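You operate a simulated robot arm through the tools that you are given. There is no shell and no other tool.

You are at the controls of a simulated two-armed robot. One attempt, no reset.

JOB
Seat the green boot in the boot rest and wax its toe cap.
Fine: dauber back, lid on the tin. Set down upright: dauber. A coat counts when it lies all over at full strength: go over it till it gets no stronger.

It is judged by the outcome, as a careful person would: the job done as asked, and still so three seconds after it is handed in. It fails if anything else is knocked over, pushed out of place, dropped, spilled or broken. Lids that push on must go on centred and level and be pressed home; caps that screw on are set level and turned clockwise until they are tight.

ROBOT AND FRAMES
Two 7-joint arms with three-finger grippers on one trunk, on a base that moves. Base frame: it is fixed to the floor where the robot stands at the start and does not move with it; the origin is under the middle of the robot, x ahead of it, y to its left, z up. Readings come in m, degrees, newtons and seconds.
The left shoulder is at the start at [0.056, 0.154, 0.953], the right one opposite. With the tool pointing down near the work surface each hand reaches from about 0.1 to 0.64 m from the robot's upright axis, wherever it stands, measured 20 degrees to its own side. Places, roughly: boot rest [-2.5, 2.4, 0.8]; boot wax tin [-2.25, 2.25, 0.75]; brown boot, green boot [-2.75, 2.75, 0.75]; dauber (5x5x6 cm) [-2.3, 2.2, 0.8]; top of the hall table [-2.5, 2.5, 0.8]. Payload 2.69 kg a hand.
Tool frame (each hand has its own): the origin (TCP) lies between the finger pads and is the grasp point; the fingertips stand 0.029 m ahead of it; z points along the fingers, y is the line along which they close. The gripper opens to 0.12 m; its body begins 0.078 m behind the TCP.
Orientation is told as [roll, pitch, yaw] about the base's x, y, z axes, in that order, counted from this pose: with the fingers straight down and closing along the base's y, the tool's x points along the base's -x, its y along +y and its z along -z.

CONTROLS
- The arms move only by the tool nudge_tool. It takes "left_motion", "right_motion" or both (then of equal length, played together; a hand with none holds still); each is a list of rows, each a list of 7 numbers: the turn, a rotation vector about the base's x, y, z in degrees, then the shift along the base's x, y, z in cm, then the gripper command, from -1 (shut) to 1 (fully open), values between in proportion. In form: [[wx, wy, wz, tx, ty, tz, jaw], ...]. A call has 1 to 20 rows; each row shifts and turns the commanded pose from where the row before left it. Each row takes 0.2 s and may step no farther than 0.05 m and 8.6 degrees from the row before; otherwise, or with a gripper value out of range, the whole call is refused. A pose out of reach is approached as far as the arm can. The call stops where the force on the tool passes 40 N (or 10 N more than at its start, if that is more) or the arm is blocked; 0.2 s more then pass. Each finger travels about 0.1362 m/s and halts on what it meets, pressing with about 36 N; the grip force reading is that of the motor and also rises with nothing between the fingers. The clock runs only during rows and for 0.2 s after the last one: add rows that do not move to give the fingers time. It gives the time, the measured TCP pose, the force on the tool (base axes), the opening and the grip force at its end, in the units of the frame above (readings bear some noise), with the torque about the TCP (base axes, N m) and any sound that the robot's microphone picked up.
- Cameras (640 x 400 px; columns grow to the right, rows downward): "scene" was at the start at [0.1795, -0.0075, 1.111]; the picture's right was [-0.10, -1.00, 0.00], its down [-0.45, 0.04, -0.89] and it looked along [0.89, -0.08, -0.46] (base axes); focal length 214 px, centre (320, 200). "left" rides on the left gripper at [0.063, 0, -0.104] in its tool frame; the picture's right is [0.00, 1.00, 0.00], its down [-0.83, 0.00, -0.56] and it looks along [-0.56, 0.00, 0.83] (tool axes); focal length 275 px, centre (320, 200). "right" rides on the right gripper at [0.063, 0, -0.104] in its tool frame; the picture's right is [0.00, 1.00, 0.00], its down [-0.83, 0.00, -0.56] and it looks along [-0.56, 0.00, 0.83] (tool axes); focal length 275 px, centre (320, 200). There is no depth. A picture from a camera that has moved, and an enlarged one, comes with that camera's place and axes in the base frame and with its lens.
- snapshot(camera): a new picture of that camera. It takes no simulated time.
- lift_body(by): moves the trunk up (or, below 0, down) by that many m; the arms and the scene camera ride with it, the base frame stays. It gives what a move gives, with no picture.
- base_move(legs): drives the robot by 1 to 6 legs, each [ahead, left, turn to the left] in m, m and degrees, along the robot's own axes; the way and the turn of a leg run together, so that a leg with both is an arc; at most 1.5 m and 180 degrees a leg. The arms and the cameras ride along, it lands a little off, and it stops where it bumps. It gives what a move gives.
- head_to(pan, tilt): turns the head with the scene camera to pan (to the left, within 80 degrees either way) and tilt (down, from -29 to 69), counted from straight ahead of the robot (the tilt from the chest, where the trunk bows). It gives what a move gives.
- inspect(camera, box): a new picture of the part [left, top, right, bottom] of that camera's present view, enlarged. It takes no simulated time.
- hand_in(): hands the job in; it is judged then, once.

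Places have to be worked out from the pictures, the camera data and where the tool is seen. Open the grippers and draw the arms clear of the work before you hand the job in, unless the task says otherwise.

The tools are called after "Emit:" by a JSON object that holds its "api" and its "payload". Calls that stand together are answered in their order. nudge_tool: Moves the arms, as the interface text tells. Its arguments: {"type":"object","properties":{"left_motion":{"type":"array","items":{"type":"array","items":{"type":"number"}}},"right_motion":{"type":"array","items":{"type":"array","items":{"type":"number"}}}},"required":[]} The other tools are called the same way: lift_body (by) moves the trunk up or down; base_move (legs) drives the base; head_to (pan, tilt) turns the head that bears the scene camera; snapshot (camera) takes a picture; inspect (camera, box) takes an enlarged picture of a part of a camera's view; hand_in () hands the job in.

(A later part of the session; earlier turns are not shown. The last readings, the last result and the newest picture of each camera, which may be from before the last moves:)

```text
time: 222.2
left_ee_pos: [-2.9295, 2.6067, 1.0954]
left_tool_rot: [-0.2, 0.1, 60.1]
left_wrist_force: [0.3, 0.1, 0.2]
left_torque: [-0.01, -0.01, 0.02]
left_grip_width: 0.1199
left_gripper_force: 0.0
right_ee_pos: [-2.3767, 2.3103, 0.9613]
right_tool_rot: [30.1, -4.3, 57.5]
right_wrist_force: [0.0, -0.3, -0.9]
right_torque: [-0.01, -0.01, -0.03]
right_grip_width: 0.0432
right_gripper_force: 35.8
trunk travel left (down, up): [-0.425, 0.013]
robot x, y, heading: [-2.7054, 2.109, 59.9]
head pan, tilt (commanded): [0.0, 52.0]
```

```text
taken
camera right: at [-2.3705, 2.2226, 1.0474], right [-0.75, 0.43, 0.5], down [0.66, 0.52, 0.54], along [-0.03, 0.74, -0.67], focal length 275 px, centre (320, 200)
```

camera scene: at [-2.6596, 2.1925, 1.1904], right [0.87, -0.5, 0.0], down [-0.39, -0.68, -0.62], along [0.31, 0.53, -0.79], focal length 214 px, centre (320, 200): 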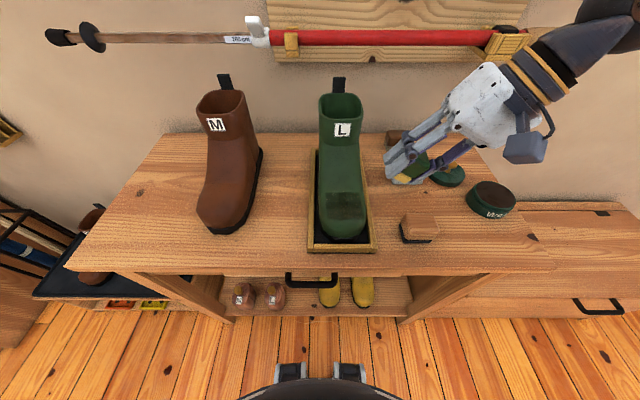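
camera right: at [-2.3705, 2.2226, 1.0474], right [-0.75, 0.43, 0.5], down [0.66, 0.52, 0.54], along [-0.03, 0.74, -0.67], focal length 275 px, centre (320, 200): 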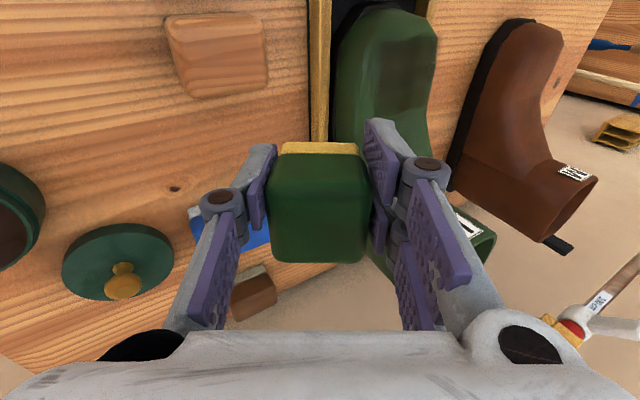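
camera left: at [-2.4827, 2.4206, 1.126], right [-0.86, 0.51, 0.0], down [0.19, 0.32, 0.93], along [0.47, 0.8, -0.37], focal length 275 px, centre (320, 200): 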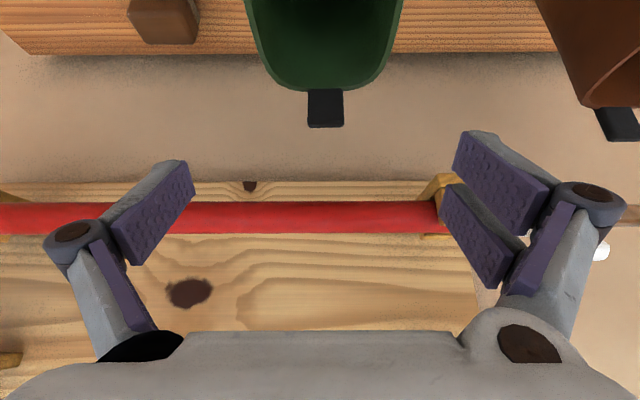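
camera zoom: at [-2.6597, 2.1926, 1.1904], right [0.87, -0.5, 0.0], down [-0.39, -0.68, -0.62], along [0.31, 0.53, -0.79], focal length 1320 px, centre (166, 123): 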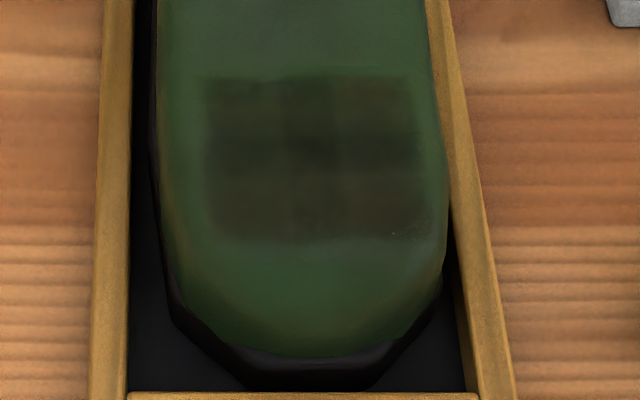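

Nothing new was coated on the side either, so the coat area is exactly that rectangle and it is at full strength. I level the dauber again and carry it to its home spot.

Emit:
{"api": "nudge_tool", "payload": {"right_motion": [[-3.75, -6.5, 0, 1.64, -1.98, 0.3, -1], [-3.75, -6.5, 0, 1.64, -1.98, 0.3, -1], [-3.75, -6.5, 0, 1.64, -1.98, 0, -1], [-3.75, -6.5, 0, 1.64, -1.98, 0, -1], [-4.33, 2.5, 0, 0, 0, 0, -1], [0, 0, 0, 0, 0, 0, -1]]}}

Emit:
{"api": "snapshot", "payload": {"camera": "right"}}

Emit:
{"api": "head_to", "payload": {"pan": -25, "tilt": 48}}

Emit:
{"api": "inspect", "payload": {"camera": "scene", "box": [310, 100, 430, 240]}}

```text
time: 223.6
left_ee_pos: [-2.9278, 2.6057, 1.0973]
left_tool_rot: [-0.1, 0.1, 60.0]
left_wrist_force: [-0.1, -0.1, -0.2]
left_torque: [0.0, 0.0, 0.01]
left_grip_width: 0.1201
left_gripper_force: 0.0
right_ee_pos: [-2.3088, 2.2312, 0.9694]
right_tool_rot: [0.2, 0.0, 60.0]
right_wrist_force: [0.9, 0.0, -1.6]
right_torque: [0.01, 0.01, 0.01]
right_grip_width: 0.0433
right_gripper_force: 36.2
trunk travel left (down, up): [-0.425, 0.013]
robot x, y, heading: [-2.7093, 2.1068, 60.2]
head pan, tilt (commanded): [0.0, 52.0]
```

```text
taken
camera right: at [-2.3411, 2.1756, 1.0745], right [-0.87, 0.5, 0.0], down [0.41, 0.72, 0.56], along [0.27, 0.48, -0.83], focal length 275 px, centre (320, 200)
```

right: 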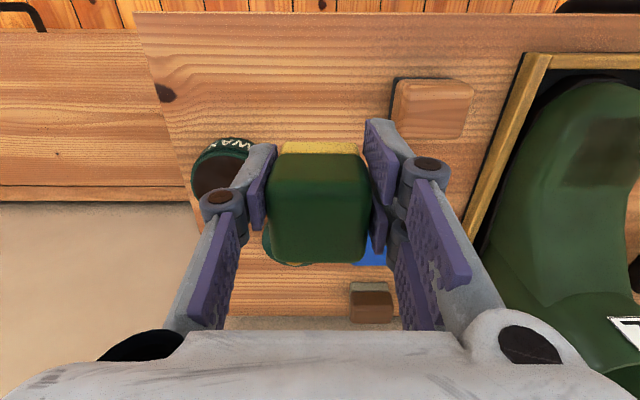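

```text
time: 224.5
left_ee_pos: [-2.9283, 2.6059, 1.0959]
left_tool_rot: [-0.1, 0.1, 60.2]
left_wrist_force: [0.0, 0.1, 0.3]
left_torque: [-0.05, -0.03, 0.0]
left_grip_width: 0.1199
left_gripper_force: 0.0
right_ee_pos: [-2.3075, 2.2321, 0.9697]
right_tool_rot: [0.1, 0.1, 60.0]
right_wrist_force: [0.5, -0.4, -1.1]
right_torque: [0.02, 0.02, 0.0]
right_grip_width: 0.0431
right_gripper_force: 35.7
trunk travel left (down, up): [-0.425, 0.013]
robot x, y, heading: [-2.7093, 2.1112, 59.9]
head pan, tilt (commanded): [-25.0, 48.0]
```

```text
2.86 times, centred on (370, 170) of scene
camera zoom: at [-2.6323, 2.1725, 1.1958], right [0.58, -0.82, 0.0], down [-0.61, -0.43, -0.67], along [0.55, 0.39, -0.74], focal length 613 px, centre (177, 286)
```

zoom: 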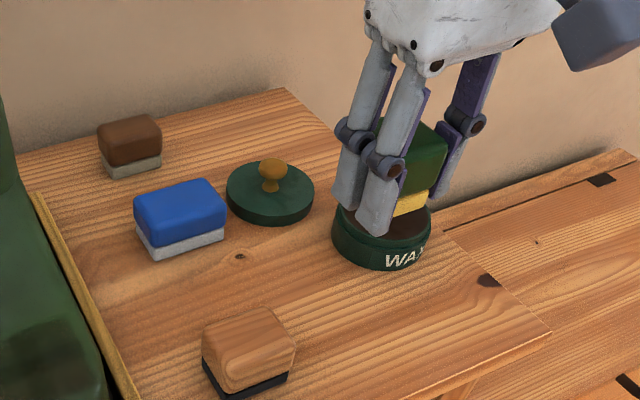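

The dauber is upright over its home spot, 3 mm off. I correct and lower it toward the table.

Emit:
{"api": "nudge_tool", "payload": {"right_motion": [[0, 0, 0, -0.35, -0.3, -3, -1], [0, 0, 0, 0, 0, -4, -1], [0, 0, 0, 0, 0, -3.5, -1], [0, 0, 0, 0, 0, -1.2, -1], [0, 0, 0, 0, 0, 0, -1]]}}

Emit:
{"api": "inspect", "payload": {"camera": "scene", "box": [330, 160, 410, 250]}}

```text
time: 225.7
left_ee_pos: [-2.9273, 2.6052, 1.0958]
left_tool_rot: [-0.1, 0.2, 60.1]
left_wrist_force: [-0.3, 0.0, 0.1]
left_torque: [0.0, 0.01, 0.04]
left_grip_width: 0.1198
left_gripper_force: 0.0
right_ee_pos: [-2.3139, 2.2279, 0.8483]
right_tool_rot: [0.1, 0.0, 60.0]
right_wrist_force: [0.5, -0.3, -0.3]
right_torque: [0.02, 0.02, -0.01]
right_grip_width: 0.0431
right_gripper_force: 35.7
trunk travel left (down, up): [-0.425, 0.013]
robot x, y, heading: [-2.7107, 2.1116, 59.9]
head pan, tilt (commanded): [-25.0, 48.0]
```

```text
4.44 times, centred on (370, 205) of scene
camera zoom: at [-2.6323, 2.1724, 1.1958], right [0.58, -0.82, 0.0], down [-0.61, -0.43, -0.67], along [0.55, 0.39, -0.74], focal length 953 px, centre (98, 178)
```

zoom: 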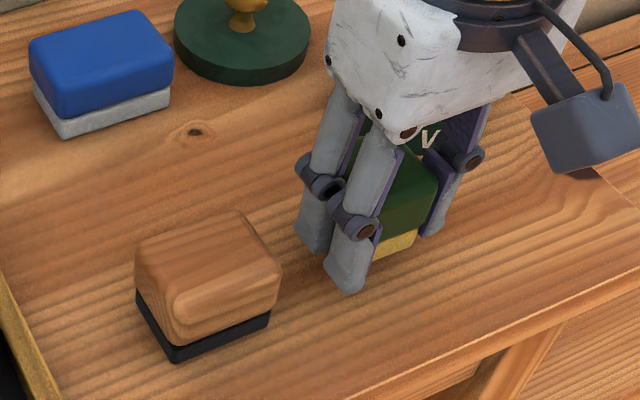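

Over home within 2 mm at z=0.848. I lower in 3 mm steps until touch.

Emit:
{"api": "nudge_tool", "payload": {"right_motion": [[0, 0, 0, 0.1, 0.1, -0.3, -1], [0, 0, 0, 0, 0, -0.3, -1], [0, 0, 0, 0, 0, 0, -1]]}}

```text
time: 226.5
left_ee_pos: [-2.9289, 2.6059, 1.0959]
left_tool_rot: [-0.1, 0.2, 60.1]
left_wrist_force: [-0.5, 0.2, 0.0]
left_torque: [-0.03, 0.03, -0.01]
left_grip_width: 0.1199
left_gripper_force: 0.2
right_ee_pos: [-2.3118, 2.2289, 0.843]
right_tool_rot: [0.0, -0.1, 60.1]
right_wrist_force: [0.6, -0.4, -1.1]
right_torque: [0.0, 0.01, -0.03]
right_grip_width: 0.0434
right_gripper_force: 35.6
trunk travel left (down, up): [-0.425, 0.013]
robot x, y, heading: [-2.7077, 2.1081, 60.1]
head pan, tilt (commanded): [-25.0, 48.0]
```

Emit:
{"api": "nudge_tool", "payload": {"right_motion": [[0, 0, 0, 0, 0, -0.25, -1], [0, 0, 0, 0, 0, -0.2, -1], [0, 0, 0, 0, 0, 0, -1]]}}

```text
time: 227.3
left_ee_pos: [-2.9288, 2.606, 1.0952]
left_tool_rot: [-0.1, 0.1, 60.1]
left_wrist_force: [0.4, 0.4, -0.3]
left_torque: [0.0, 0.04, 0.01]
left_grip_width: 0.12
left_gripper_force: 0.0
right_ee_pos: [-2.3111, 2.2289, 0.8412]
right_tool_rot: [0.2, -0.1, 60.0]
right_wrist_force: [-0.6, 0.2, -0.3]
right_torque: [-0.06, 0.01, 0.0]
right_grip_width: 0.0429
right_gripper_force: 36.0
trunk travel left (down, up): [-0.425, 0.013]
robot x, y, heading: [-2.7119, 2.1077, 60.5]
head pan, tilt (commanded): [-25.0, 48.0]
```

Still free at 0.841; a little lower.

Emit:
{"api": "nudge_tool", "payload": {"right_motion": [[0, 0, 0, 0, 0, -0.2, -1], [0, 0, 0, 0, 0, -0.15, -1], [0, 0, 0, 0, 0, 0, -1]]}}

```text
time: 228.1
left_ee_pos: [-2.9285, 2.6057, 1.0963]
left_tool_rot: [-0.1, 0.0, 60.1]
left_wrist_force: [0.8, 0.1, 0.8]
left_torque: [0.0, -0.02, -0.02]
left_grip_width: 0.1196
left_gripper_force: 0.0
right_ee_pos: [-2.3093, 2.2289, 0.8371]
right_tool_rot: [0.1, 0.0, 60.0]
right_wrist_force: [0.6, 0.4, -1.4]
right_torque: [-0.01, 0.01, -0.01]
right_grip_width: 0.0433
right_gripper_force: 35.8
trunk travel left (down, up): [-0.425, 0.013]
robot x, y, heading: [-2.7072, 2.1125, 60.2]
head pan, tilt (commanded): [-25.0, 48.0]
```

Fingertips are about 7 mm over the table, felt not yet touching. I lower 2 mm more at a time.

Emit:
{"api": "nudge_tool", "payload": {"right_motion": [[0, 0, 0, 0, 0, -0.2, -1], [0, 0, 0, 0, 0, 0, -1]]}}

```text
time: 228.7
left_ee_pos: [-2.9279, 2.6063, 1.0957]
left_tool_rot: [-0.2, 0.1, 60.1]
left_wrist_force: [-0.8, 0.7, 0.4]
left_torque: [0.02, 0.0, -0.01]
left_grip_width: 0.12
left_gripper_force: 0.0
right_ee_pos: [-2.3114, 2.2297, 0.8354]
right_tool_rot: [0.1, -0.1, 60.0]
right_wrist_force: [-0.1, -0.7, -0.8]
right_torque: [0.01, 0.04, -0.02]
right_grip_width: 0.0432
right_gripper_force: 36.1
trunk travel left (down, up): [-0.425, 0.013]
robot x, y, heading: [-2.71, 2.1141, 60.1]
head pan, tilt (commanded): [-25.0, 48.0]
```

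Emit:
{"api": "nudge_tool", "payload": {"right_motion": [[0, 0, 0, 0, 0, -0.2, -1], [0, 0, 0, 0, 0, 0, -1]]}}

Emit:
{"api": "inspect", "payload": {"camera": "scene", "box": [340, 180, 400, 240]}}

```text
time: 229.3
left_ee_pos: [-2.929, 2.6049, 1.0965]
left_tool_rot: [-0.2, -0.1, 60.1]
left_wrist_force: [-0.6, -0.2, -1.0]
left_torque: [-0.01, -0.03, 0.03]
left_grip_width: 0.1201
left_gripper_force: 0.1
right_ee_pos: [-2.3096, 2.2288, 0.8335]
right_tool_rot: [0.2, -0.2, 60.1]
right_wrist_force: [1.9, -1.4, 13.8]
right_torque: [-0.34, -0.27, 0.02]
right_grip_width: 0.0431
right_gripper_force: 35.9
trunk travel left (down, up): [-0.425, 0.013]
robot x, y, heading: [-2.7077, 2.1098, 59.8]
head pan, tilt (commanded): [-25.0, 48.0]
```

```text
6.67 times, centred on (370, 210) of scene
camera zoom: at [-2.633, 2.1718, 1.1961], right [0.58, -0.82, 0.0], down [-0.61, -0.43, -0.67], along [0.55, 0.39, -0.74], focal length 1430 px, centre (-13, 133)
```

zoom: 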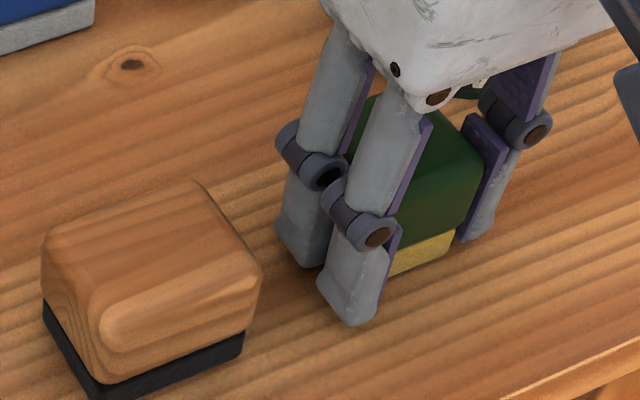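

Touching the table (14 N). I ease 1 mm and open the fingers gradually so the dauber settles upright.

Emit:
{"api": "nudge_tool", "payload": {"right_motion": [[0, 0, 0, 0, 0, 0.1, -1], [0, 0, 0, 0, 0, 0, -0.25], [0, 0, 0, 0, 0, 0, -0.22], [0, 0, 0, 0, 0, 0, -0.1], [0, 0, 0, 0, 0, 0, 0.2], [0, 0, 0, 0, 0, 0, 0.2]]}}

Emit:
{"api": "inspect", "payload": {"camera": "scene", "box": [340, 180, 400, 240]}}

Emit:
{"api": "snapshot", "payload": {"camera": "right"}}

```text
time: 230.7
left_ee_pos: [-2.9286, 2.6058, 1.0954]
left_tool_rot: [-0.1, 0.1, 60.1]
left_wrist_force: [-0.2, 0.0, 0.0]
left_torque: [0.03, 0.02, 0.0]
left_grip_width: 0.1199
left_gripper_force: 0.1
right_ee_pos: [-2.3107, 2.229, 0.834]
right_tool_rot: [0.1, -0.1, 60.1]
right_wrist_force: [0.4, 0.2, 0.4]
right_torque: [-0.02, -0.03, -0.01]
right_grip_width: 0.0721
right_gripper_force: 0.0
trunk travel left (down, up): [-0.425, 0.013]
robot x, y, heading: [-2.7058, 2.1081, 59.9]
head pan, tilt (commanded): [-25.0, 48.0]
```

```text
6.67 times, centred on (370, 210) of scene
camera zoom: at [-2.6323, 2.1724, 1.1958], right [0.58, -0.82, 0.0], down [-0.61, -0.43, -0.67], along [0.55, 0.39, -0.74], focal length 1430 px, centre (-13, 133)
```

zoom: 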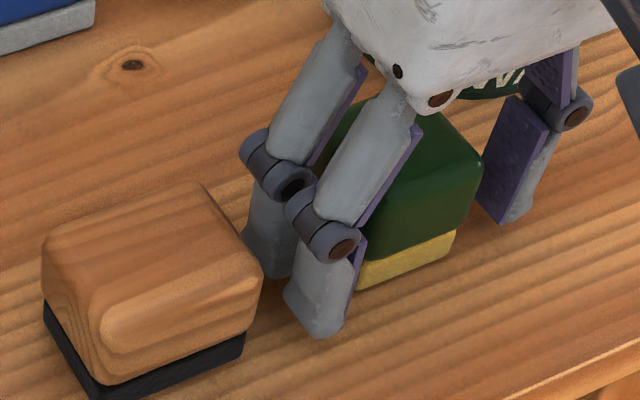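

```text
taken
camera right: at [-2.343, 2.1731, 0.9386], right [-0.87, 0.5, 0.0], down [0.41, 0.72, 0.56], along [0.27, 0.48, -0.83], focal length 275 px, centre (320, 200)
```

right: 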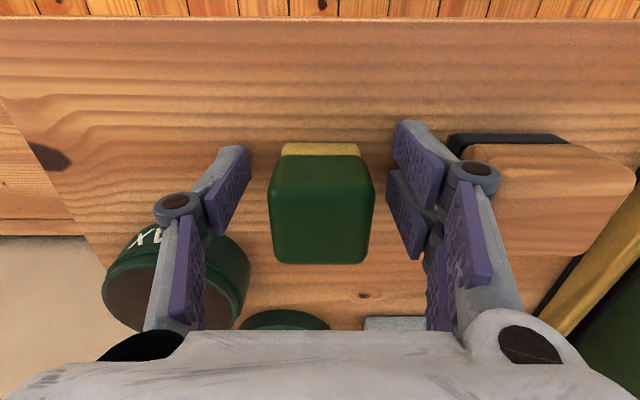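

The dauber stands upright at home. I raise the hand straight up and look at it.

Emit:
{"api": "nudge_tool", "payload": {"right_motion": [[0, 0, 0, 0, 0, 3, 0.2], [0, 0, 0, 0, 0, 4, 0.2], [0, 0, 0, 0, 0, 4, 0.2], [0, 0, 0, 0, 0, 2, 0.2], [0, 0, 0, 0, 0, 0, 0]]}}

Emit:
{"api": "snapshot", "payload": {"camera": "right"}}

Emit:
{"api": "inspect", "payload": {"camera": "scene", "box": [290, 130, 420, 250]}}

```text
time: 231.9
left_ee_pos: [-2.928, 2.6053, 1.0959]
left_tool_rot: [-0.2, 0.1, 60.1]
left_wrist_force: [0.6, -0.3, 0.0]
left_torque: [0.01, -0.03, 0.0]
left_grip_width: 0.1197
left_gripper_force: 0.0
right_ee_pos: [-2.313, 2.2285, 0.9648]
right_tool_rot: [0.2, -0.1, 60.0]
right_wrist_force: [0.3, 0.2, 0.1]
right_torque: [-0.01, 0.02, -0.02]
right_grip_width: 0.0603
right_gripper_force: 0.2
trunk travel left (down, up): [-0.425, 0.013]
robot x, y, heading: [-2.7084, 2.11, 60.2]
head pan, tilt (commanded): [-25.0, 48.0]
```

```text
taken
camera right: at [-2.3454, 2.1727, 1.0694], right [-0.87, 0.5, 0.0], down [0.41, 0.72, 0.56], along [0.27, 0.48, -0.83], focal length 275 px, centre (320, 200)
```

right: 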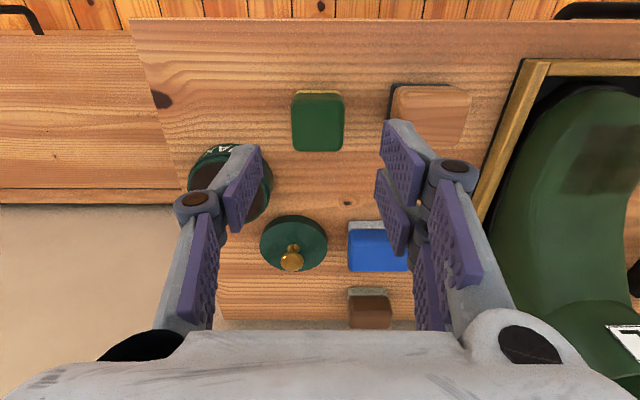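

```text
3.33 times, centred on (355, 190) of scene
camera zoom: at [-2.6323, 2.1724, 1.1958], right [0.58, -0.82, 0.0], down [-0.61, -0.43, -0.67], along [0.55, 0.39, -0.74], focal length 715 px, centre (203, 233)
```

zoom: 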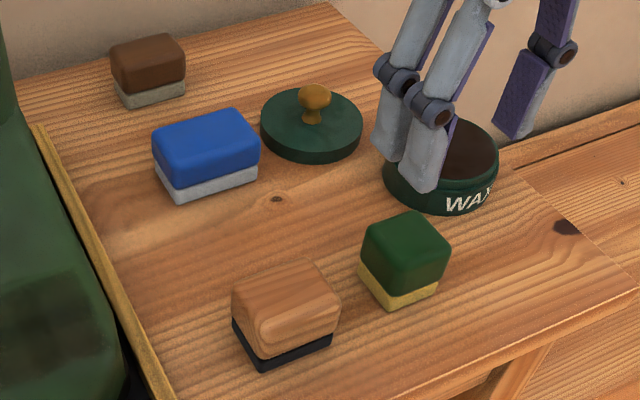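

The dauber stands upright at its home spot, within about 5 mm of where it was. Next I move over the lid's knob.

Emit:
{"api": "nudge_tool", "payload": {"right_motion": [[0, 0, 0, 2.93, 3.43, 0, 0], [0, 0, 0, 2.93, 3.43, 0, 0], [0, 0, 0, 2.93, 3.43, 0, 0], [0, 0, 0, 2.93, 3.43, 0, 0], [0, 0, 0, 0, 0, 0, 0]]}}

Emit:
{"api": "snapshot", "payload": {"camera": "right"}}

Emit:
{"api": "inspect", "payload": {"camera": "scene", "box": [310, 100, 440, 220]}}

```text
time: 233.1
left_ee_pos: [-2.9281, 2.6047, 1.0961]
left_tool_rot: [-0.2, 0.1, 60.1]
left_wrist_force: [-0.6, 0.1, 0.1]
left_torque: [0.0, 0.01, -0.01]
left_grip_width: 0.1201
left_gripper_force: 0.1
right_ee_pos: [-2.1952, 2.3655, 0.9637]
right_tool_rot: [0.1, 0.0, 60.2]
right_wrist_force: [-0.3, 0.1, 0.4]
right_torque: [0.04, 0.0, 0.01]
right_grip_width: 0.0601
right_gripper_force: 0.0
trunk travel left (down, up): [-0.425, 0.013]
robot x, y, heading: [-2.7079, 2.1087, 59.9]
head pan, tilt (commanded): [-25.0, 48.0]
```

```text
taken
camera right: at [-2.2265, 2.3103, 1.0686], right [-0.87, 0.5, 0.0], down [0.41, 0.72, 0.56], along [0.27, 0.48, -0.83], focal length 275 px, centre (320, 200)
```

right: 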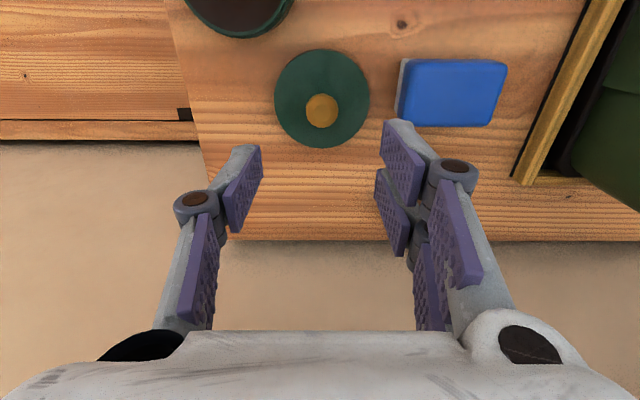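

```text
3.33 times, centred on (375, 160) of scene
camera zoom: at [-2.6325, 2.1719, 1.1959], right [0.58, -0.82, 0.0], down [-0.61, -0.43, -0.67], along [0.55, 0.39, -0.74], focal length 715 px, centre (137, 333)
```

zoom: 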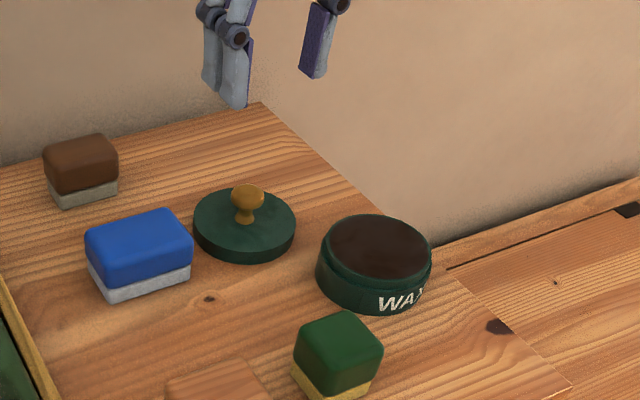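

The knob is centred under the hand. I lower to it with the fingers half open.

Emit:
{"api": "nudge_tool", "payload": {"right_motion": [[0, 0, 0, 0, 0, -4, 0], [0, 0, 0, 0, 0, -3.5, 0], [0, 0, 0, 0, 0, -2.2, 0], [0, 0, 0, 0, 0, -0.6, 0], [0, 0, 0, 0, 0, 0, 0]]}}

Emit:
{"api": "snapshot", "payload": {"camera": "right"}}

Emit:
{"api": "inspect", "payload": {"camera": "scene", "box": [320, 120, 420, 210]}}

```text
time: 234.3
left_ee_pos: [-2.9282, 2.6063, 1.0957]
left_tool_rot: [0.0, 0.1, 60.1]
left_wrist_force: [-0.1, 0.8, 0.5]
left_torque: [0.02, -0.03, 0.0]
left_grip_width: 0.1202
left_gripper_force: 0.1
right_ee_pos: [-2.192, 2.3641, 0.8608]
right_tool_rot: [0.2, -0.2, 60.1]
right_wrist_force: [1.4, 0.1, 0.4]
right_torque: [-0.02, 0.02, 0.06]
right_grip_width: 0.0601
right_gripper_force: 0.1
trunk travel left (down, up): [-0.425, 0.013]
robot x, y, heading: [-2.7065, 2.1103, 60.1]
head pan, tilt (commanded): [-25.0, 48.0]
```

```text
taken
camera right: at [-2.2245, 2.3089, 0.966], right [-0.87, 0.5, 0.0], down [0.41, 0.72, 0.56], along [0.27, 0.48, -0.83], focal length 275 px, centre (320, 200)
```

right: 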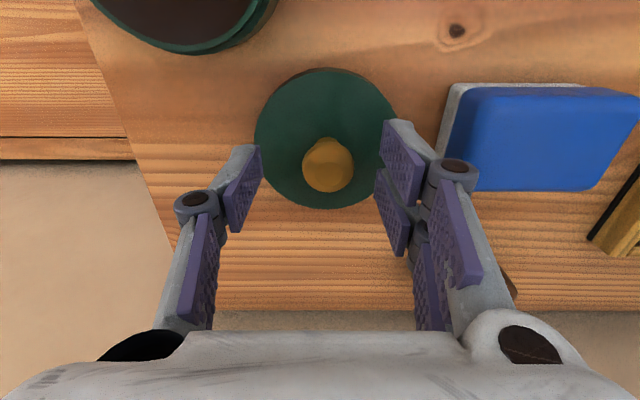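

```text
4.44 times, centred on (370, 165) of scene
camera zoom: at [-2.6323, 2.1724, 1.1958], right [0.58, -0.82, 0.0], down [-0.61, -0.43, -0.67], along [0.55, 0.39, -0.74], focal length 953 px, centre (98, 356)
```

zoom: 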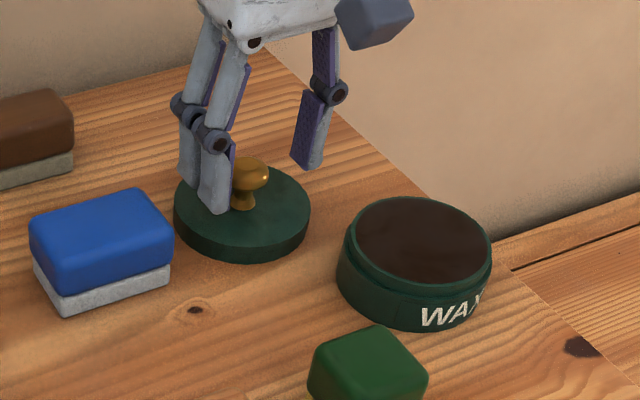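

The knob is about 3 mm left of centre; I shift, lower 3 mm and close on it.

Emit:
{"api": "nudge_tool", "payload": {"right_motion": [[0, 0, 0, -0.3, 0.17, -0.3, 0], [0, 0, 0, 0, 0, 0, -0.4], [0, 0, 0, 0, 0, 0, -1], [0, 0, 0, 0, 0, 0, -1], [0, 0, 0, 0, 0, 0, -1]]}}

Emit:
{"api": "snapshot", "payload": {"camera": "right"}}

```text
time: 235.5
left_ee_pos: [-2.9276, 2.6055, 1.0965]
left_tool_rot: [-0.2, 0.1, 60.1]
left_wrist_force: [0.4, -0.6, -1.1]
left_torque: [0.0, -0.01, 0.0]
left_grip_width: 0.12
left_gripper_force: 0.1
right_ee_pos: [-2.1962, 2.3667, 0.8587]
right_tool_rot: [0.2, -0.1, 60.0]
right_wrist_force: [0.2, 1.3, 0.2]
right_torque: [0.01, -0.03, 0.0]
right_grip_width: 0.0263
right_gripper_force: 35.7
trunk travel left (down, up): [-0.425, 0.013]
robot x, y, heading: [-2.708, 2.1139, 60.2]
head pan, tilt (commanded): [-25.0, 48.0]
```

```text
taken
camera right: at [-2.2283, 2.3114, 0.9631], right [-0.87, 0.5, 0.0], down [0.41, 0.72, 0.56], along [0.27, 0.48, -0.83], focal length 275 px, centre (320, 200)
```

right: 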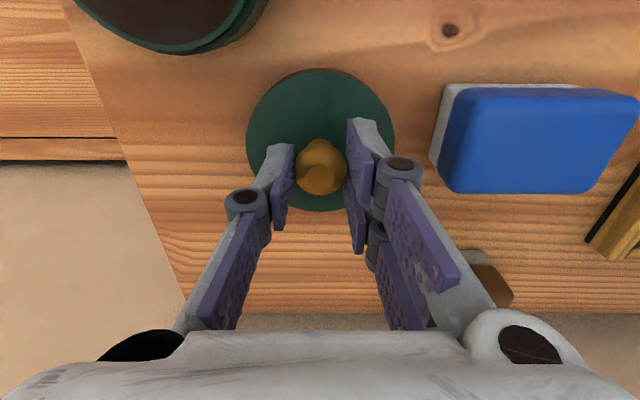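

The lid is gripped as before (same picture as at removal). I lift it 14 cm here so the camera can see the open tin and I can measure its centre.

Emit:
{"api": "nudge_tool", "payload": {"right_motion": [[0, 0, 0, 0, 0, 2, -1], [0, 0, 0, 0, 0, 4, -1], [0, 0, 0, 0, 0, 4, -1], [0, 0, 0, 0, 0, 3, -1], [0, 0, 0, 0, 0, 0, -1]]}}

Emit:
{"api": "snapshot", "payload": {"camera": "right"}}

Emit:
{"api": "inspect", "payload": {"camera": "scene", "box": [350, 120, 450, 220]}}

```text
time: 236.7
left_ee_pos: [-2.9298, 2.6061, 1.0961]
left_tool_rot: [-0.2, 0.1, 60.0]
left_wrist_force: [-0.3, -0.5, 0.1]
left_torque: [0.03, 0.01, 0.01]
left_grip_width: 0.1198
left_gripper_force: 0.1
right_ee_pos: [-2.1971, 2.3656, 0.987]
right_tool_rot: [0.3, -0.1, 60.0]
right_wrist_force: [0.0, -0.4, 0.3]
right_torque: [0.0, 0.01, 0.0]
right_grip_width: 0.026
right_gripper_force: 36.4
trunk travel left (down, up): [-0.425, 0.013]
robot x, y, heading: [-2.7074, 2.1057, 60.2]
head pan, tilt (commanded): [-25.0, 48.0]
```

```text
taken
camera right: at [-2.2297, 2.3096, 1.0921], right [-0.87, 0.5, 0.0], down [0.41, 0.72, 0.56], along [0.27, 0.48, -0.83], focal length 275 px, centre (320, 200)
```

right: 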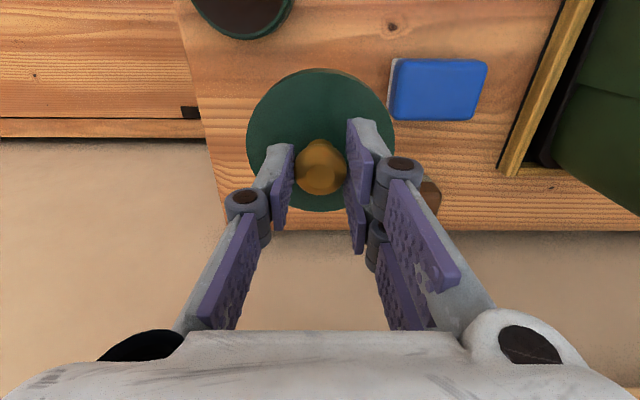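

```text
4.00 times, centred on (400, 170) of scene
camera zoom: at [-2.6321, 2.1725, 1.1957], right [0.58, -0.82, 0.0], down [-0.61, -0.43, -0.67], along [0.55, 0.39, -0.74], focal length 858 px, centre (0, 320)
```

zoom: 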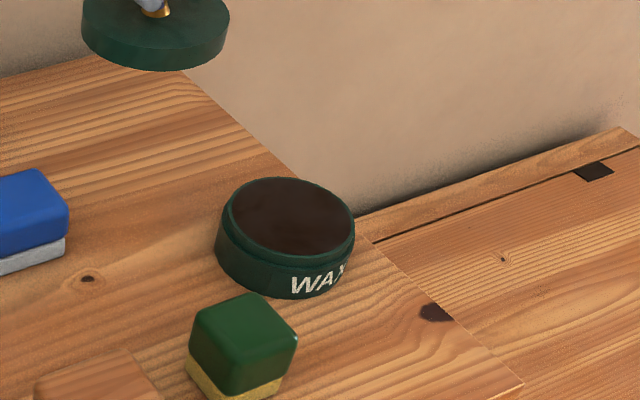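

The tin has not moved (same pixels as before). I carry the lid over the tin and stop about 3 cm above it to check the alignment.

Emit:
{"api": "nudge_tool", "payload": {"right_motion": [[0, 0, 0, 0.24, -3.68, 0, -1], [0, 0, 0, 0.24, -3.68, 0, -1], [0, 0, 0, 0.24, -3.68, 0, -1], [0, 0, 0, 0, 0, -4, -1], [0, 0, 0, 0, 0, -1.5, -1], [0, 0, 0, 0, 0, 0, -1], [0, 0, 0, 0, 0, 0, -1]]}}

Emit:
{"api": "inspect", "payload": {"camera": "right", "box": [220, 40, 420, 230]}}

Emit:
{"api": "inspect", "payload": {"camera": "scene", "box": [350, 110, 450, 220]}}

```text
time: 238.3
left_ee_pos: [-2.9288, 2.606, 1.097]
left_tool_rot: [-0.1, 0.1, 60.1]
left_wrist_force: [-0.9, 0.0, 0.7]
left_torque: [-0.02, 0.01, 0.0]
left_grip_width: 0.12
left_gripper_force: 0.0
right_ee_pos: [-2.1893, 2.259, 0.9346]
right_tool_rot: [0.1, -0.1, 60.0]
right_wrist_force: [-0.1, -0.6, -0.7]
right_torque: [-0.01, 0.0, 0.0]
right_grip_width: 0.0261
right_gripper_force: 36.3
trunk travel left (down, up): [-0.425, 0.013]
robot x, y, heading: [-2.709, 2.1075, 60.2]
head pan, tilt (commanded): [-25.0, 48.0]
```

```text
2.11 times, centred on (320, 135) of right
camera zoom: at [-2.2219, 2.203, 1.0381], right [-0.87, 0.5, 0.0], down [0.41, 0.72, 0.56], along [0.27, 0.48, -0.83], focal length 580 px, centre (320, 337)
```

zoom: 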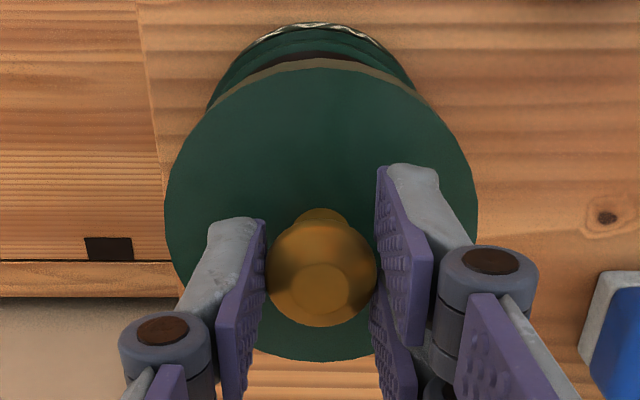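

```text
3.64 times, centred on (400, 165) of scene
camera zoom: at [-2.6323, 2.1723, 1.1958], right [0.58, -0.82, 0.0], down [-0.61, -0.43, -0.67], along [0.55, 0.39, -0.74], focal length 780 px, centre (29, 327)
```

zoom: 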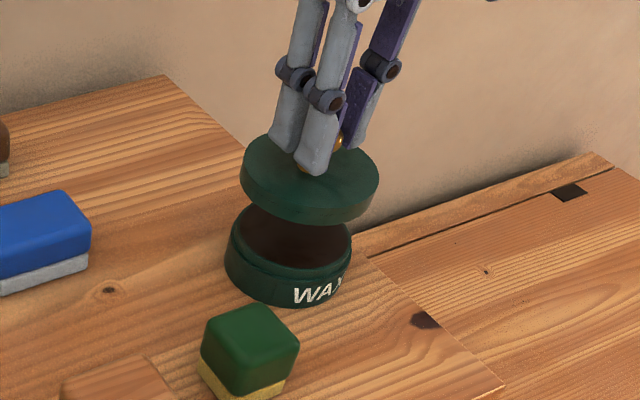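

The lid hovers above the tin; the tin seems a few mm to the right and nearer to me. I enlarge for a better measure.

Emit:
{"api": "inspect", "payload": {"camera": "right", "box": [270, 40, 370, 110]}}

Emit:
{"api": "inspect", "payload": {"camera": "scene", "box": [375, 135, 425, 195]}}

```text
5.71 times, centred on (320, 75) of right
camera zoom: at [-2.2219, 2.203, 1.0381], right [-0.87, 0.5, 0.0], down [0.41, 0.72, 0.56], along [0.27, 0.48, -0.83], focal length 1573 px, centre (320, 914)
```

zoom: 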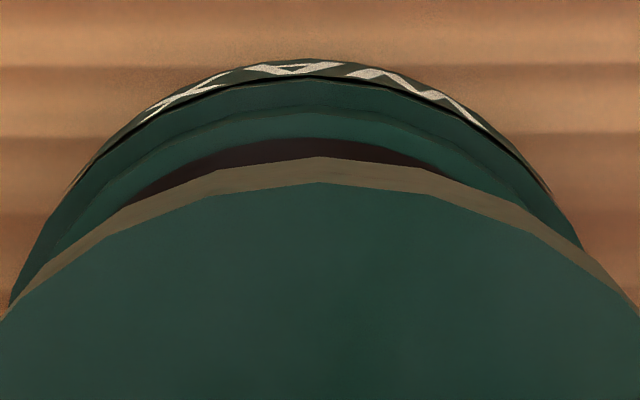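

```text
6.67 times, centred on (400, 165) of scene
camera zoom: at [-2.6323, 2.1723, 1.1958], right [0.58, -0.82, 0.0], down [-0.61, -0.43, -0.67], along [0.55, 0.39, -0.74], focal length 1430 px, centre (-213, 433)
```

zoom: 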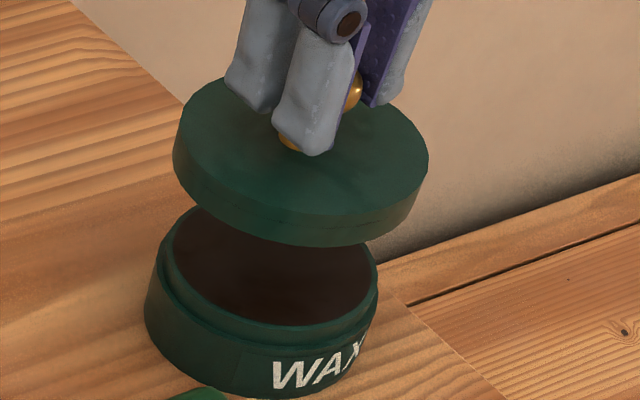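

Lid and tin fronts agree within a millimetre; sideways I need 1.5 mm to the right. I correct and lower the lid onto the tin slowly.

Emit:
{"api": "nudge_tool", "payload": {"right_motion": [[0, 0, 0, 0.13, -0.08, 0, -1], [0, 0, 0, 0, 0, -2, -1], [0, 0, 0, 0, 0, -1.2, -1], [0, 0, 0, 0, 0, 0, -1]]}}

Emit:
{"api": "inspect", "payload": {"camera": "scene", "box": [375, 135, 425, 195]}}

Emit:
{"api": "inspect", "payload": {"camera": "right", "box": [270, 40, 370, 110]}}

```text
time: 239.3
left_ee_pos: [-2.9283, 2.6045, 1.0952]
left_tool_rot: [0.0, 0.2, 60.1]
left_wrist_force: [0.4, 0.3, -0.1]
left_torque: [-0.01, -0.02, 0.03]
left_grip_width: 0.1201
left_gripper_force: 0.1
right_ee_pos: [-2.189, 2.2581, 0.9027]
right_tool_rot: [0.1, 0.0, 60.0]
right_wrist_force: [0.2, 0.3, -0.7]
right_torque: [-0.04, -0.01, -0.03]
right_grip_width: 0.0258
right_gripper_force: 36.0
trunk travel left (down, up): [-0.425, 0.013]
robot x, y, heading: [-2.705, 2.106, 60.0]
head pan, tilt (commanded): [-25.0, 48.0]
```

```text
6.67 times, centred on (400, 165) of scene
camera zoom: at [-2.6323, 2.1724, 1.1958], right [0.58, -0.82, 0.0], down [-0.61, -0.43, -0.67], along [0.55, 0.39, -0.74], focal length 1430 px, centre (-213, 433)
```

zoom: 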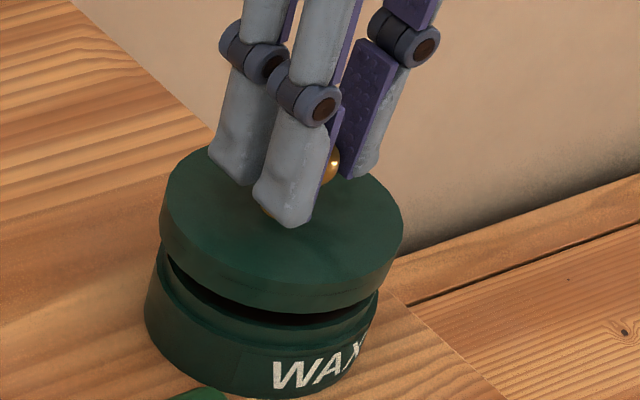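

```text
5.71 times, centred on (320, 75) of right
camera zoom: at [-2.2216, 2.2022, 1.0074], right [-0.87, 0.5, 0.0], down [0.41, 0.72, 0.56], along [0.27, 0.48, -0.83], focal length 1573 px, centre (320, 914)
```

zoom: 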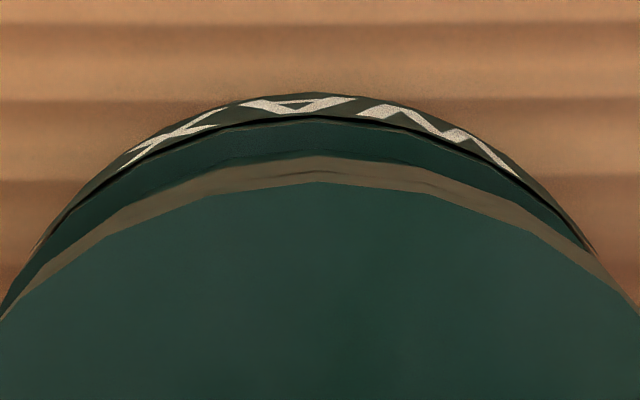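

The lid is aligned and about 1.5 cm above its seat. I lower it the rest of the way gently.

Emit:
{"api": "nudge_tool", "payload": {"right_motion": [[0, 0, 0, 0, 0, -0.8, -1], [0, 0, 0, 0, 0, -0.4, -1], [0, 0, 0, 0, 0, 0, -1]]}}

Emit:
{"api": "inspect", "payload": {"camera": "scene", "box": [375, 135, 425, 195]}}

```text
time: 240.1
left_ee_pos: [-2.9288, 2.6054, 1.0954]
left_tool_rot: [-0.2, 0.1, 60.1]
left_wrist_force: [0.1, 0.3, -0.2]
left_torque: [0.0, 0.01, 0.03]
left_grip_width: 0.1197
left_gripper_force: 0.0
right_ee_pos: [-2.1882, 2.2567, 0.889]
right_tool_rot: [0.1, -0.1, 60.0]
right_wrist_force: [-0.7, -0.8, 0.0]
right_torque: [-0.05, 0.05, -0.01]
right_grip_width: 0.0262
right_gripper_force: 36.3
trunk travel left (down, up): [-0.425, 0.013]
robot x, y, heading: [-2.7076, 2.111, 60.1]
head pan, tilt (commanded): [-25.0, 48.0]
```

```text
6.67 times, centred on (400, 165) of scene
camera zoom: at [-2.6324, 2.1723, 1.1958], right [0.58, -0.82, 0.0], down [-0.61, -0.43, -0.67], along [0.55, 0.39, -0.74], focal length 1430 px, centre (-213, 433)
```

zoom: 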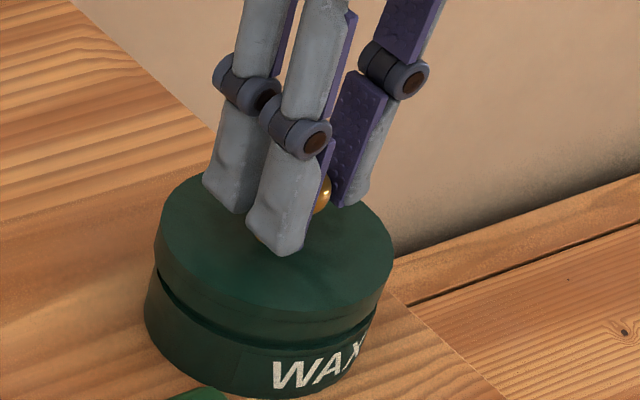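

Only a thin gap is left and it still moves freely. I lower 3 mm more.

Emit:
{"api": "nudge_tool", "payload": {"right_motion": [[0, 0, 0, 0, 0, -0.3, -1], [0, 0, 0, 0, 0, -0.2, -1], [0, 0, 0, 0, 0, 0, -1]]}}

Emit:
{"api": "inspect", "payload": {"camera": "scene", "box": [375, 135, 425, 195]}}

```text
time: 240.9
left_ee_pos: [-2.9294, 2.6057, 1.0955]
left_tool_rot: [-0.2, 0.0, 60.0]
left_wrist_force: [-0.2, 0.7, 0.0]
left_torque: [0.0, 0.01, 0.0]
left_grip_width: 0.12
left_gripper_force: 0.0
right_ee_pos: [-2.1881, 2.258, 0.8852]
right_tool_rot: [0.1, 0.0, 60.0]
right_wrist_force: [0.0, 0.6, 2.6]
right_torque: [-0.03, -0.04, -0.01]
right_grip_width: 0.0263
right_gripper_force: 36.3
trunk travel left (down, up): [-0.425, 0.013]
robot x, y, heading: [-2.7061, 2.1088, 60.1]
head pan, tilt (commanded): [-25.0, 48.0]
```

```text
6.67 times, centred on (400, 165) of scene
camera zoom: at [-2.6325, 2.1724, 1.1959], right [0.58, -0.82, 0.0], down [-0.61, -0.43, -0.67], along [0.55, 0.39, -0.74], focal length 1430 px, centre (-213, 433)
```

zoom: 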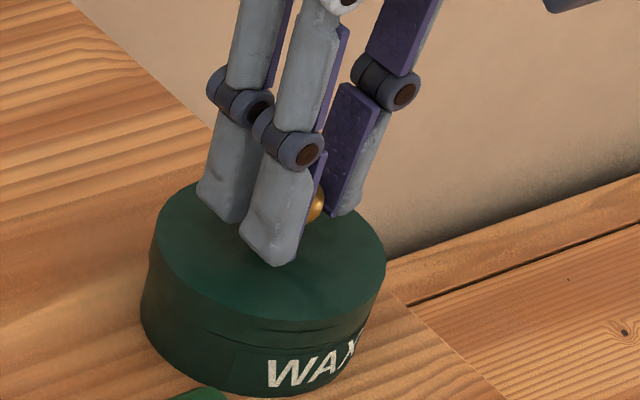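

The lid is on and level with light contact (2.6 N). I press it down a few millimetres and listen for the snap.

Emit:
{"api": "nudge_tool", "payload": {"right_motion": [[0, 0, 0, 0, 0, -0.2, -1], [0, 0, 0, 0, 0, -0.2, -1], [0, 0, 0, 0, 0, 0, -1]]}}

Emit:
{"api": "inspect", "payload": {"camera": "scene", "box": [375, 135, 425, 195]}}

```text
time: 241.7
left_ee_pos: [-2.9302, 2.6054, 1.0964]
left_tool_rot: [-0.2, -0.1, 60.0]
left_wrist_force: [-0.4, -0.3, -0.1]
left_torque: [-0.01, 0.02, -0.04]
left_grip_width: 0.1199
left_gripper_force: 0.0
right_ee_pos: [-2.1881, 2.257, 0.8835]
right_tool_rot: [0.0, -0.4, 60.0]
right_wrist_force: [3.7, 3.0, 30.2]
right_torque: [-0.1, -0.09, -0.03]
right_grip_width: 0.0263
right_gripper_force: 35.8
trunk travel left (down, up): [-0.425, 0.013]
robot x, y, heading: [-2.7097, 2.1042, 59.8]
head pan, tilt (commanded): [-25.0, 48.0]
```

```text
6.67 times, centred on (400, 165) of scene
camera zoom: at [-2.6341, 2.1717, 1.1963], right [0.58, -0.82, 0.0], down [-0.61, -0.43, -0.67], along [0.55, 0.39, -0.74], focal length 1430 px, centre (-213, 433)
```

zoom: 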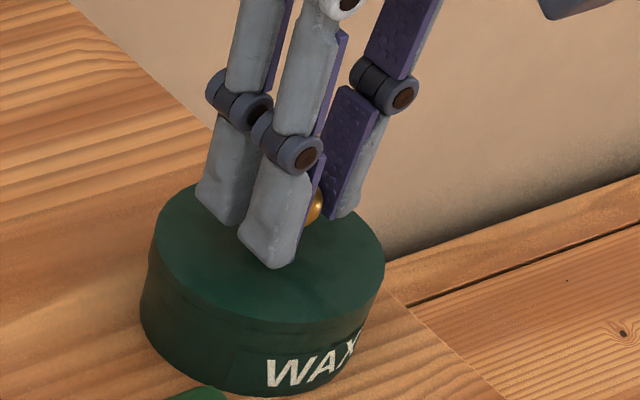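

30 N with the seam closed but no snap heard yet. I press further up to the force limit.

Emit:
{"api": "nudge_tool", "payload": {"right_motion": [[0, 0, 0, 0, 0, -0.15, -1], [0, 0, 0, 0, 0, -0.15, -1], [0, 0, 0, 0, 0, 0, -1]]}}

Emit:
{"api": "inspect", "payload": {"camera": "scene", "box": [375, 135, 425, 195]}}

```text
time: 242.1
left_ee_pos: [-2.9295, 2.6037, 1.0957]
left_tool_rot: [-0.2, 0.0, 60.0]
left_wrist_force: [0.1, -0.7, -0.5]
left_torque: [0.01, -0.01, -0.05]
left_grip_width: 0.12
left_gripper_force: 0.0
right_ee_pos: [-2.1898, 2.258, 0.8838]
right_tool_rot: [0.1, -0.7, 60.0]
right_wrist_force: [-1.3, -4.9, 25.6]
right_torque: [-0.45, 0.14, -0.01]
right_grip_width: 0.026
right_gripper_force: 35.9
trunk travel left (down, up): [-0.425, 0.013]
robot x, y, heading: [-2.7091, 2.1113, 60.2]
head pan, tilt (commanded): [-25.0, 48.0]
stopped in row 2 (right hand): the force on the tool passed its limit at 41 N (the readings are from after the stop); the commanded pose is now the measured one
```

```text
6.67 times, centred on (400, 165) of scene
camera zoom: at [-2.6342, 2.1711, 1.1959], right [0.58, -0.82, 0.0], down [-0.61, -0.43, -0.67], along [0.55, 0.39, -0.74], focal length 1430 px, centre (-213, 433)
```

zoom: 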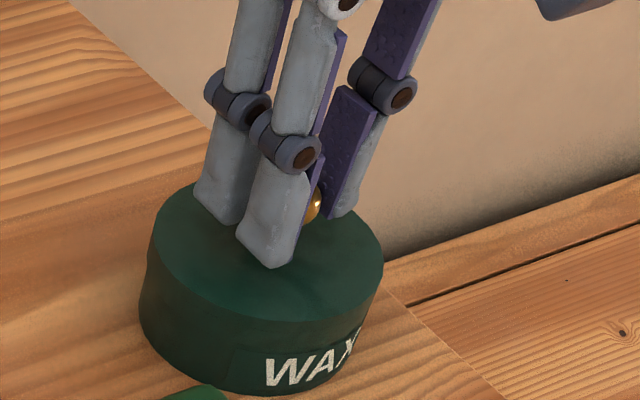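

Pressed to 41 N without a snap. I release the knob, lift clear and inspect the seam closely.

Emit:
{"api": "nudge_tool", "payload": {"right_motion": [[0, 0, 0, 0, 0, 0.2, -1], [0, 0, 0, 0, 0, 0, -0.4], [0, 0, 0, 0, 0, 0, 0], [0, 0, 0, 0, 0, 0, 0], [0, 0, 0, 0, 0, 3, 0], [0, 0, 0, 0, 0, 4, 0], [0, 0, 0, 0, 0, 0, 0]]}}

Emit:
{"api": "inspect", "payload": {"camera": "scene", "box": [375, 135, 425, 195]}}

Emit:
{"api": "inspect", "payload": {"camera": "right", "box": [250, 40, 390, 180]}}

```text
time: 243.7
left_ee_pos: [-2.928, 2.6055, 1.0952]
left_tool_rot: [0.0, 0.0, 60.1]
left_wrist_force: [0.1, -0.4, -0.8]
left_torque: [-0.02, -0.02, 0.04]
left_grip_width: 0.1203
left_gripper_force: 0.1
right_ee_pos: [-2.1899, 2.2563, 0.9526]
right_tool_rot: [0.2, -0.3, 60.0]
right_wrist_force: [-0.1, 0.7, -0.4]
right_torque: [-0.02, 0.0, -0.04]
right_grip_width: 0.06
right_gripper_force: 0.1
trunk travel left (down, up): [-0.425, 0.013]
robot x, y, heading: [-2.7021, 2.1102, 60.1]
head pan, tilt (commanded): [-25.0, 48.0]
heard: snap
```

```text
6.67 times, centred on (400, 165) of scene
camera zoom: at [-2.6321, 2.1726, 1.1957], right [0.58, -0.82, 0.0], down [-0.61, -0.43, -0.67], along [0.55, 0.39, -0.74], focal length 1430 px, centre (-213, 433)
```

zoom: 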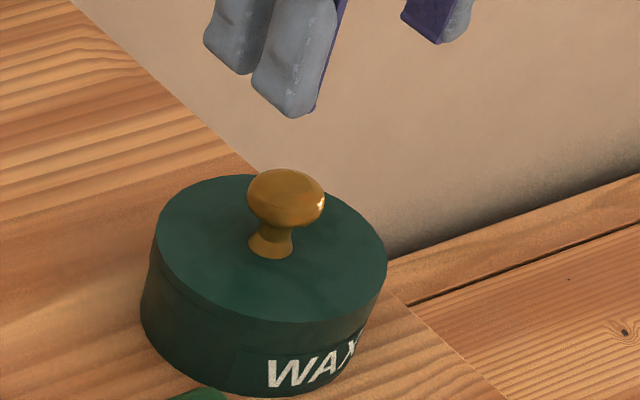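

```text
2.86 times, centred on (320, 110) of right
camera zoom: at [-2.2224, 2.2003, 1.0574], right [-0.87, 0.5, 0.0], down [0.41, 0.72, 0.56], along [0.28, 0.49, -0.83], focal length 786 px, centre (320, 457)
```

zoom: 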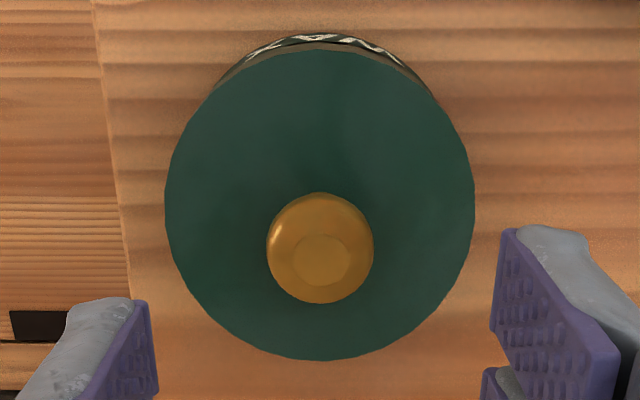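

A snap sounded as I let go, so the lid has seated; it looks centred and level. To make sure it is pressed home, I close the fingers and press down on the knob from above.

Emit:
{"api": "nudge_tool", "payload": {"right_motion": [[0, 0, 0, 0, 0, 0, -0.5], [0, 0, 0, 0, 0, 0, -1], [0, 0, 0, 0, 0, 0, -1], [0, 0, 0, 0, 0, -3, -1], [0, 0, 0, 0, 0, -1.5, -1], [0, 0, 0, 0, 0, 0, -1]]}}

Emit:
{"api": "inspect", "payload": {"camera": "scene", "box": [375, 135, 425, 195]}}

```text
time: 245.1
left_ee_pos: [-2.9287, 2.6059, 1.096]
left_tool_rot: [-0.1, 0.1, 60.0]
left_wrist_force: [-1.1, 0.0, 0.5]
left_torque: [0.0, 0.01, -0.01]
left_grip_width: 0.1199
left_gripper_force: 0.1
right_ee_pos: [-2.1885, 2.257, 0.9059]
right_tool_rot: [0.2, -0.5, 60.0]
right_wrist_force: [-0.2, 1.5, 0.0]
right_torque: [-0.02, 0.03, 0.0]
right_grip_width: 0.0
right_gripper_force: 28.4
trunk travel left (down, up): [-0.425, 0.013]
robot x, y, heading: [-2.713, 2.1074, 60.0]
head pan, tilt (commanded): [-25.0, 48.0]
```

```text
6.67 times, centred on (400, 165) of scene
camera zoom: at [-2.6323, 2.1724, 1.1958], right [0.58, -0.82, 0.0], down [-0.61, -0.43, -0.67], along [0.55, 0.39, -0.74], focal length 1430 px, centre (-213, 433)
```

zoom: 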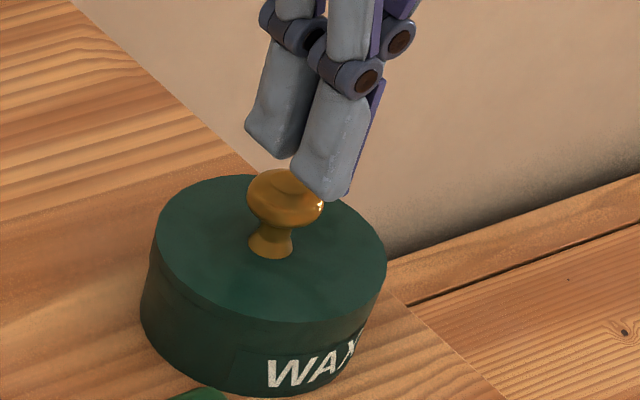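

The closed fingertips are just over the knob. I lower to contact and press.

Emit:
{"api": "nudge_tool", "payload": {"right_motion": [[0, 0, 0, 0, 0, -0.4, -1], [0, 0, 0, 0, 0, -0.3, -1], [0, 0, 0, 0, 0, -0.3, -1], [0, 0, 0, 0, 0, -0.3, -1], [0, 0, 0, 0, 0, 0, -1]]}}

```text
time: 246.3
left_ee_pos: [-2.9277, 2.606, 1.0965]
left_tool_rot: [-0.2, 0.0, 60.1]
left_wrist_force: [-0.1, 0.1, 0.7]
left_torque: [0.03, -0.01, -0.01]
left_grip_width: 0.12
left_gripper_force: 0.0
right_ee_pos: [-2.1889, 2.2579, 0.8955]
right_tool_rot: [0.1, -0.6, 60.1]
right_wrist_force: [1.5, -1.1, 9.7]
right_torque: [-0.05, -0.06, 0.01]
right_grip_width: 0.0059
right_gripper_force: 28.6
trunk travel left (down, up): [-0.425, 0.013]
robot x, y, heading: [-2.7094, 2.1056, 60.0]
head pan, tilt (commanded): [-25.0, 48.0]
```

Contact on the knob (10 N). I press on up to about 40 N.

Emit:
{"api": "nudge_tool", "payload": {"right_motion": [[0, 0, 0, 0, 0, -0.25, -1], [0, 0, 0, 0, 0, -0.25, -1], [0, 0, 0, 0, 0, -0.25, -1], [0, 0, 0, 0, 0, 0, -1]]}}

Emit:
{"api": "inspect", "payload": {"camera": "scene", "box": [375, 135, 425, 195]}}

```text
time: 247.0
left_ee_pos: [-2.9303, 2.6039, 1.0964]
left_tool_rot: [-0.2, -0.1, 60.0]
left_wrist_force: [0.3, 0.2, -0.1]
left_torque: [0.02, 0.02, 0.02]
left_grip_width: 0.1199
left_gripper_force: 0.0
right_ee_pos: [-2.1886, 2.2576, 0.8953]
right_tool_rot: [0.1, -1.2, 60.0]
right_wrist_force: [-2.0, -8.4, 29.3]
right_torque: [-0.33, 0.13, 0.03]
right_grip_width: 0.0062
right_gripper_force: 28.4
trunk travel left (down, up): [-0.425, 0.013]
robot x, y, heading: [-2.7094, 2.1101, 60.2]
head pan, tilt (commanded): [-25.0, 48.0]
stopped in row 3 (right hand): the force on the tool passed its limit at 44 N (the readings are from after the stop); the commanded pose is now the measured one
```

```text
6.67 times, centred on (400, 165) of scene
camera zoom: at [-2.6346, 2.1703, 1.1962], right [0.57, -0.82, 0.0], down [-0.61, -0.43, -0.67], along [0.55, 0.39, -0.74], focal length 1430 px, centre (-213, 433)
```

zoom: 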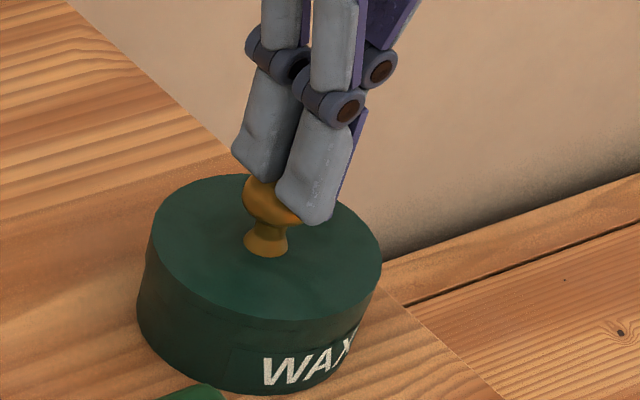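

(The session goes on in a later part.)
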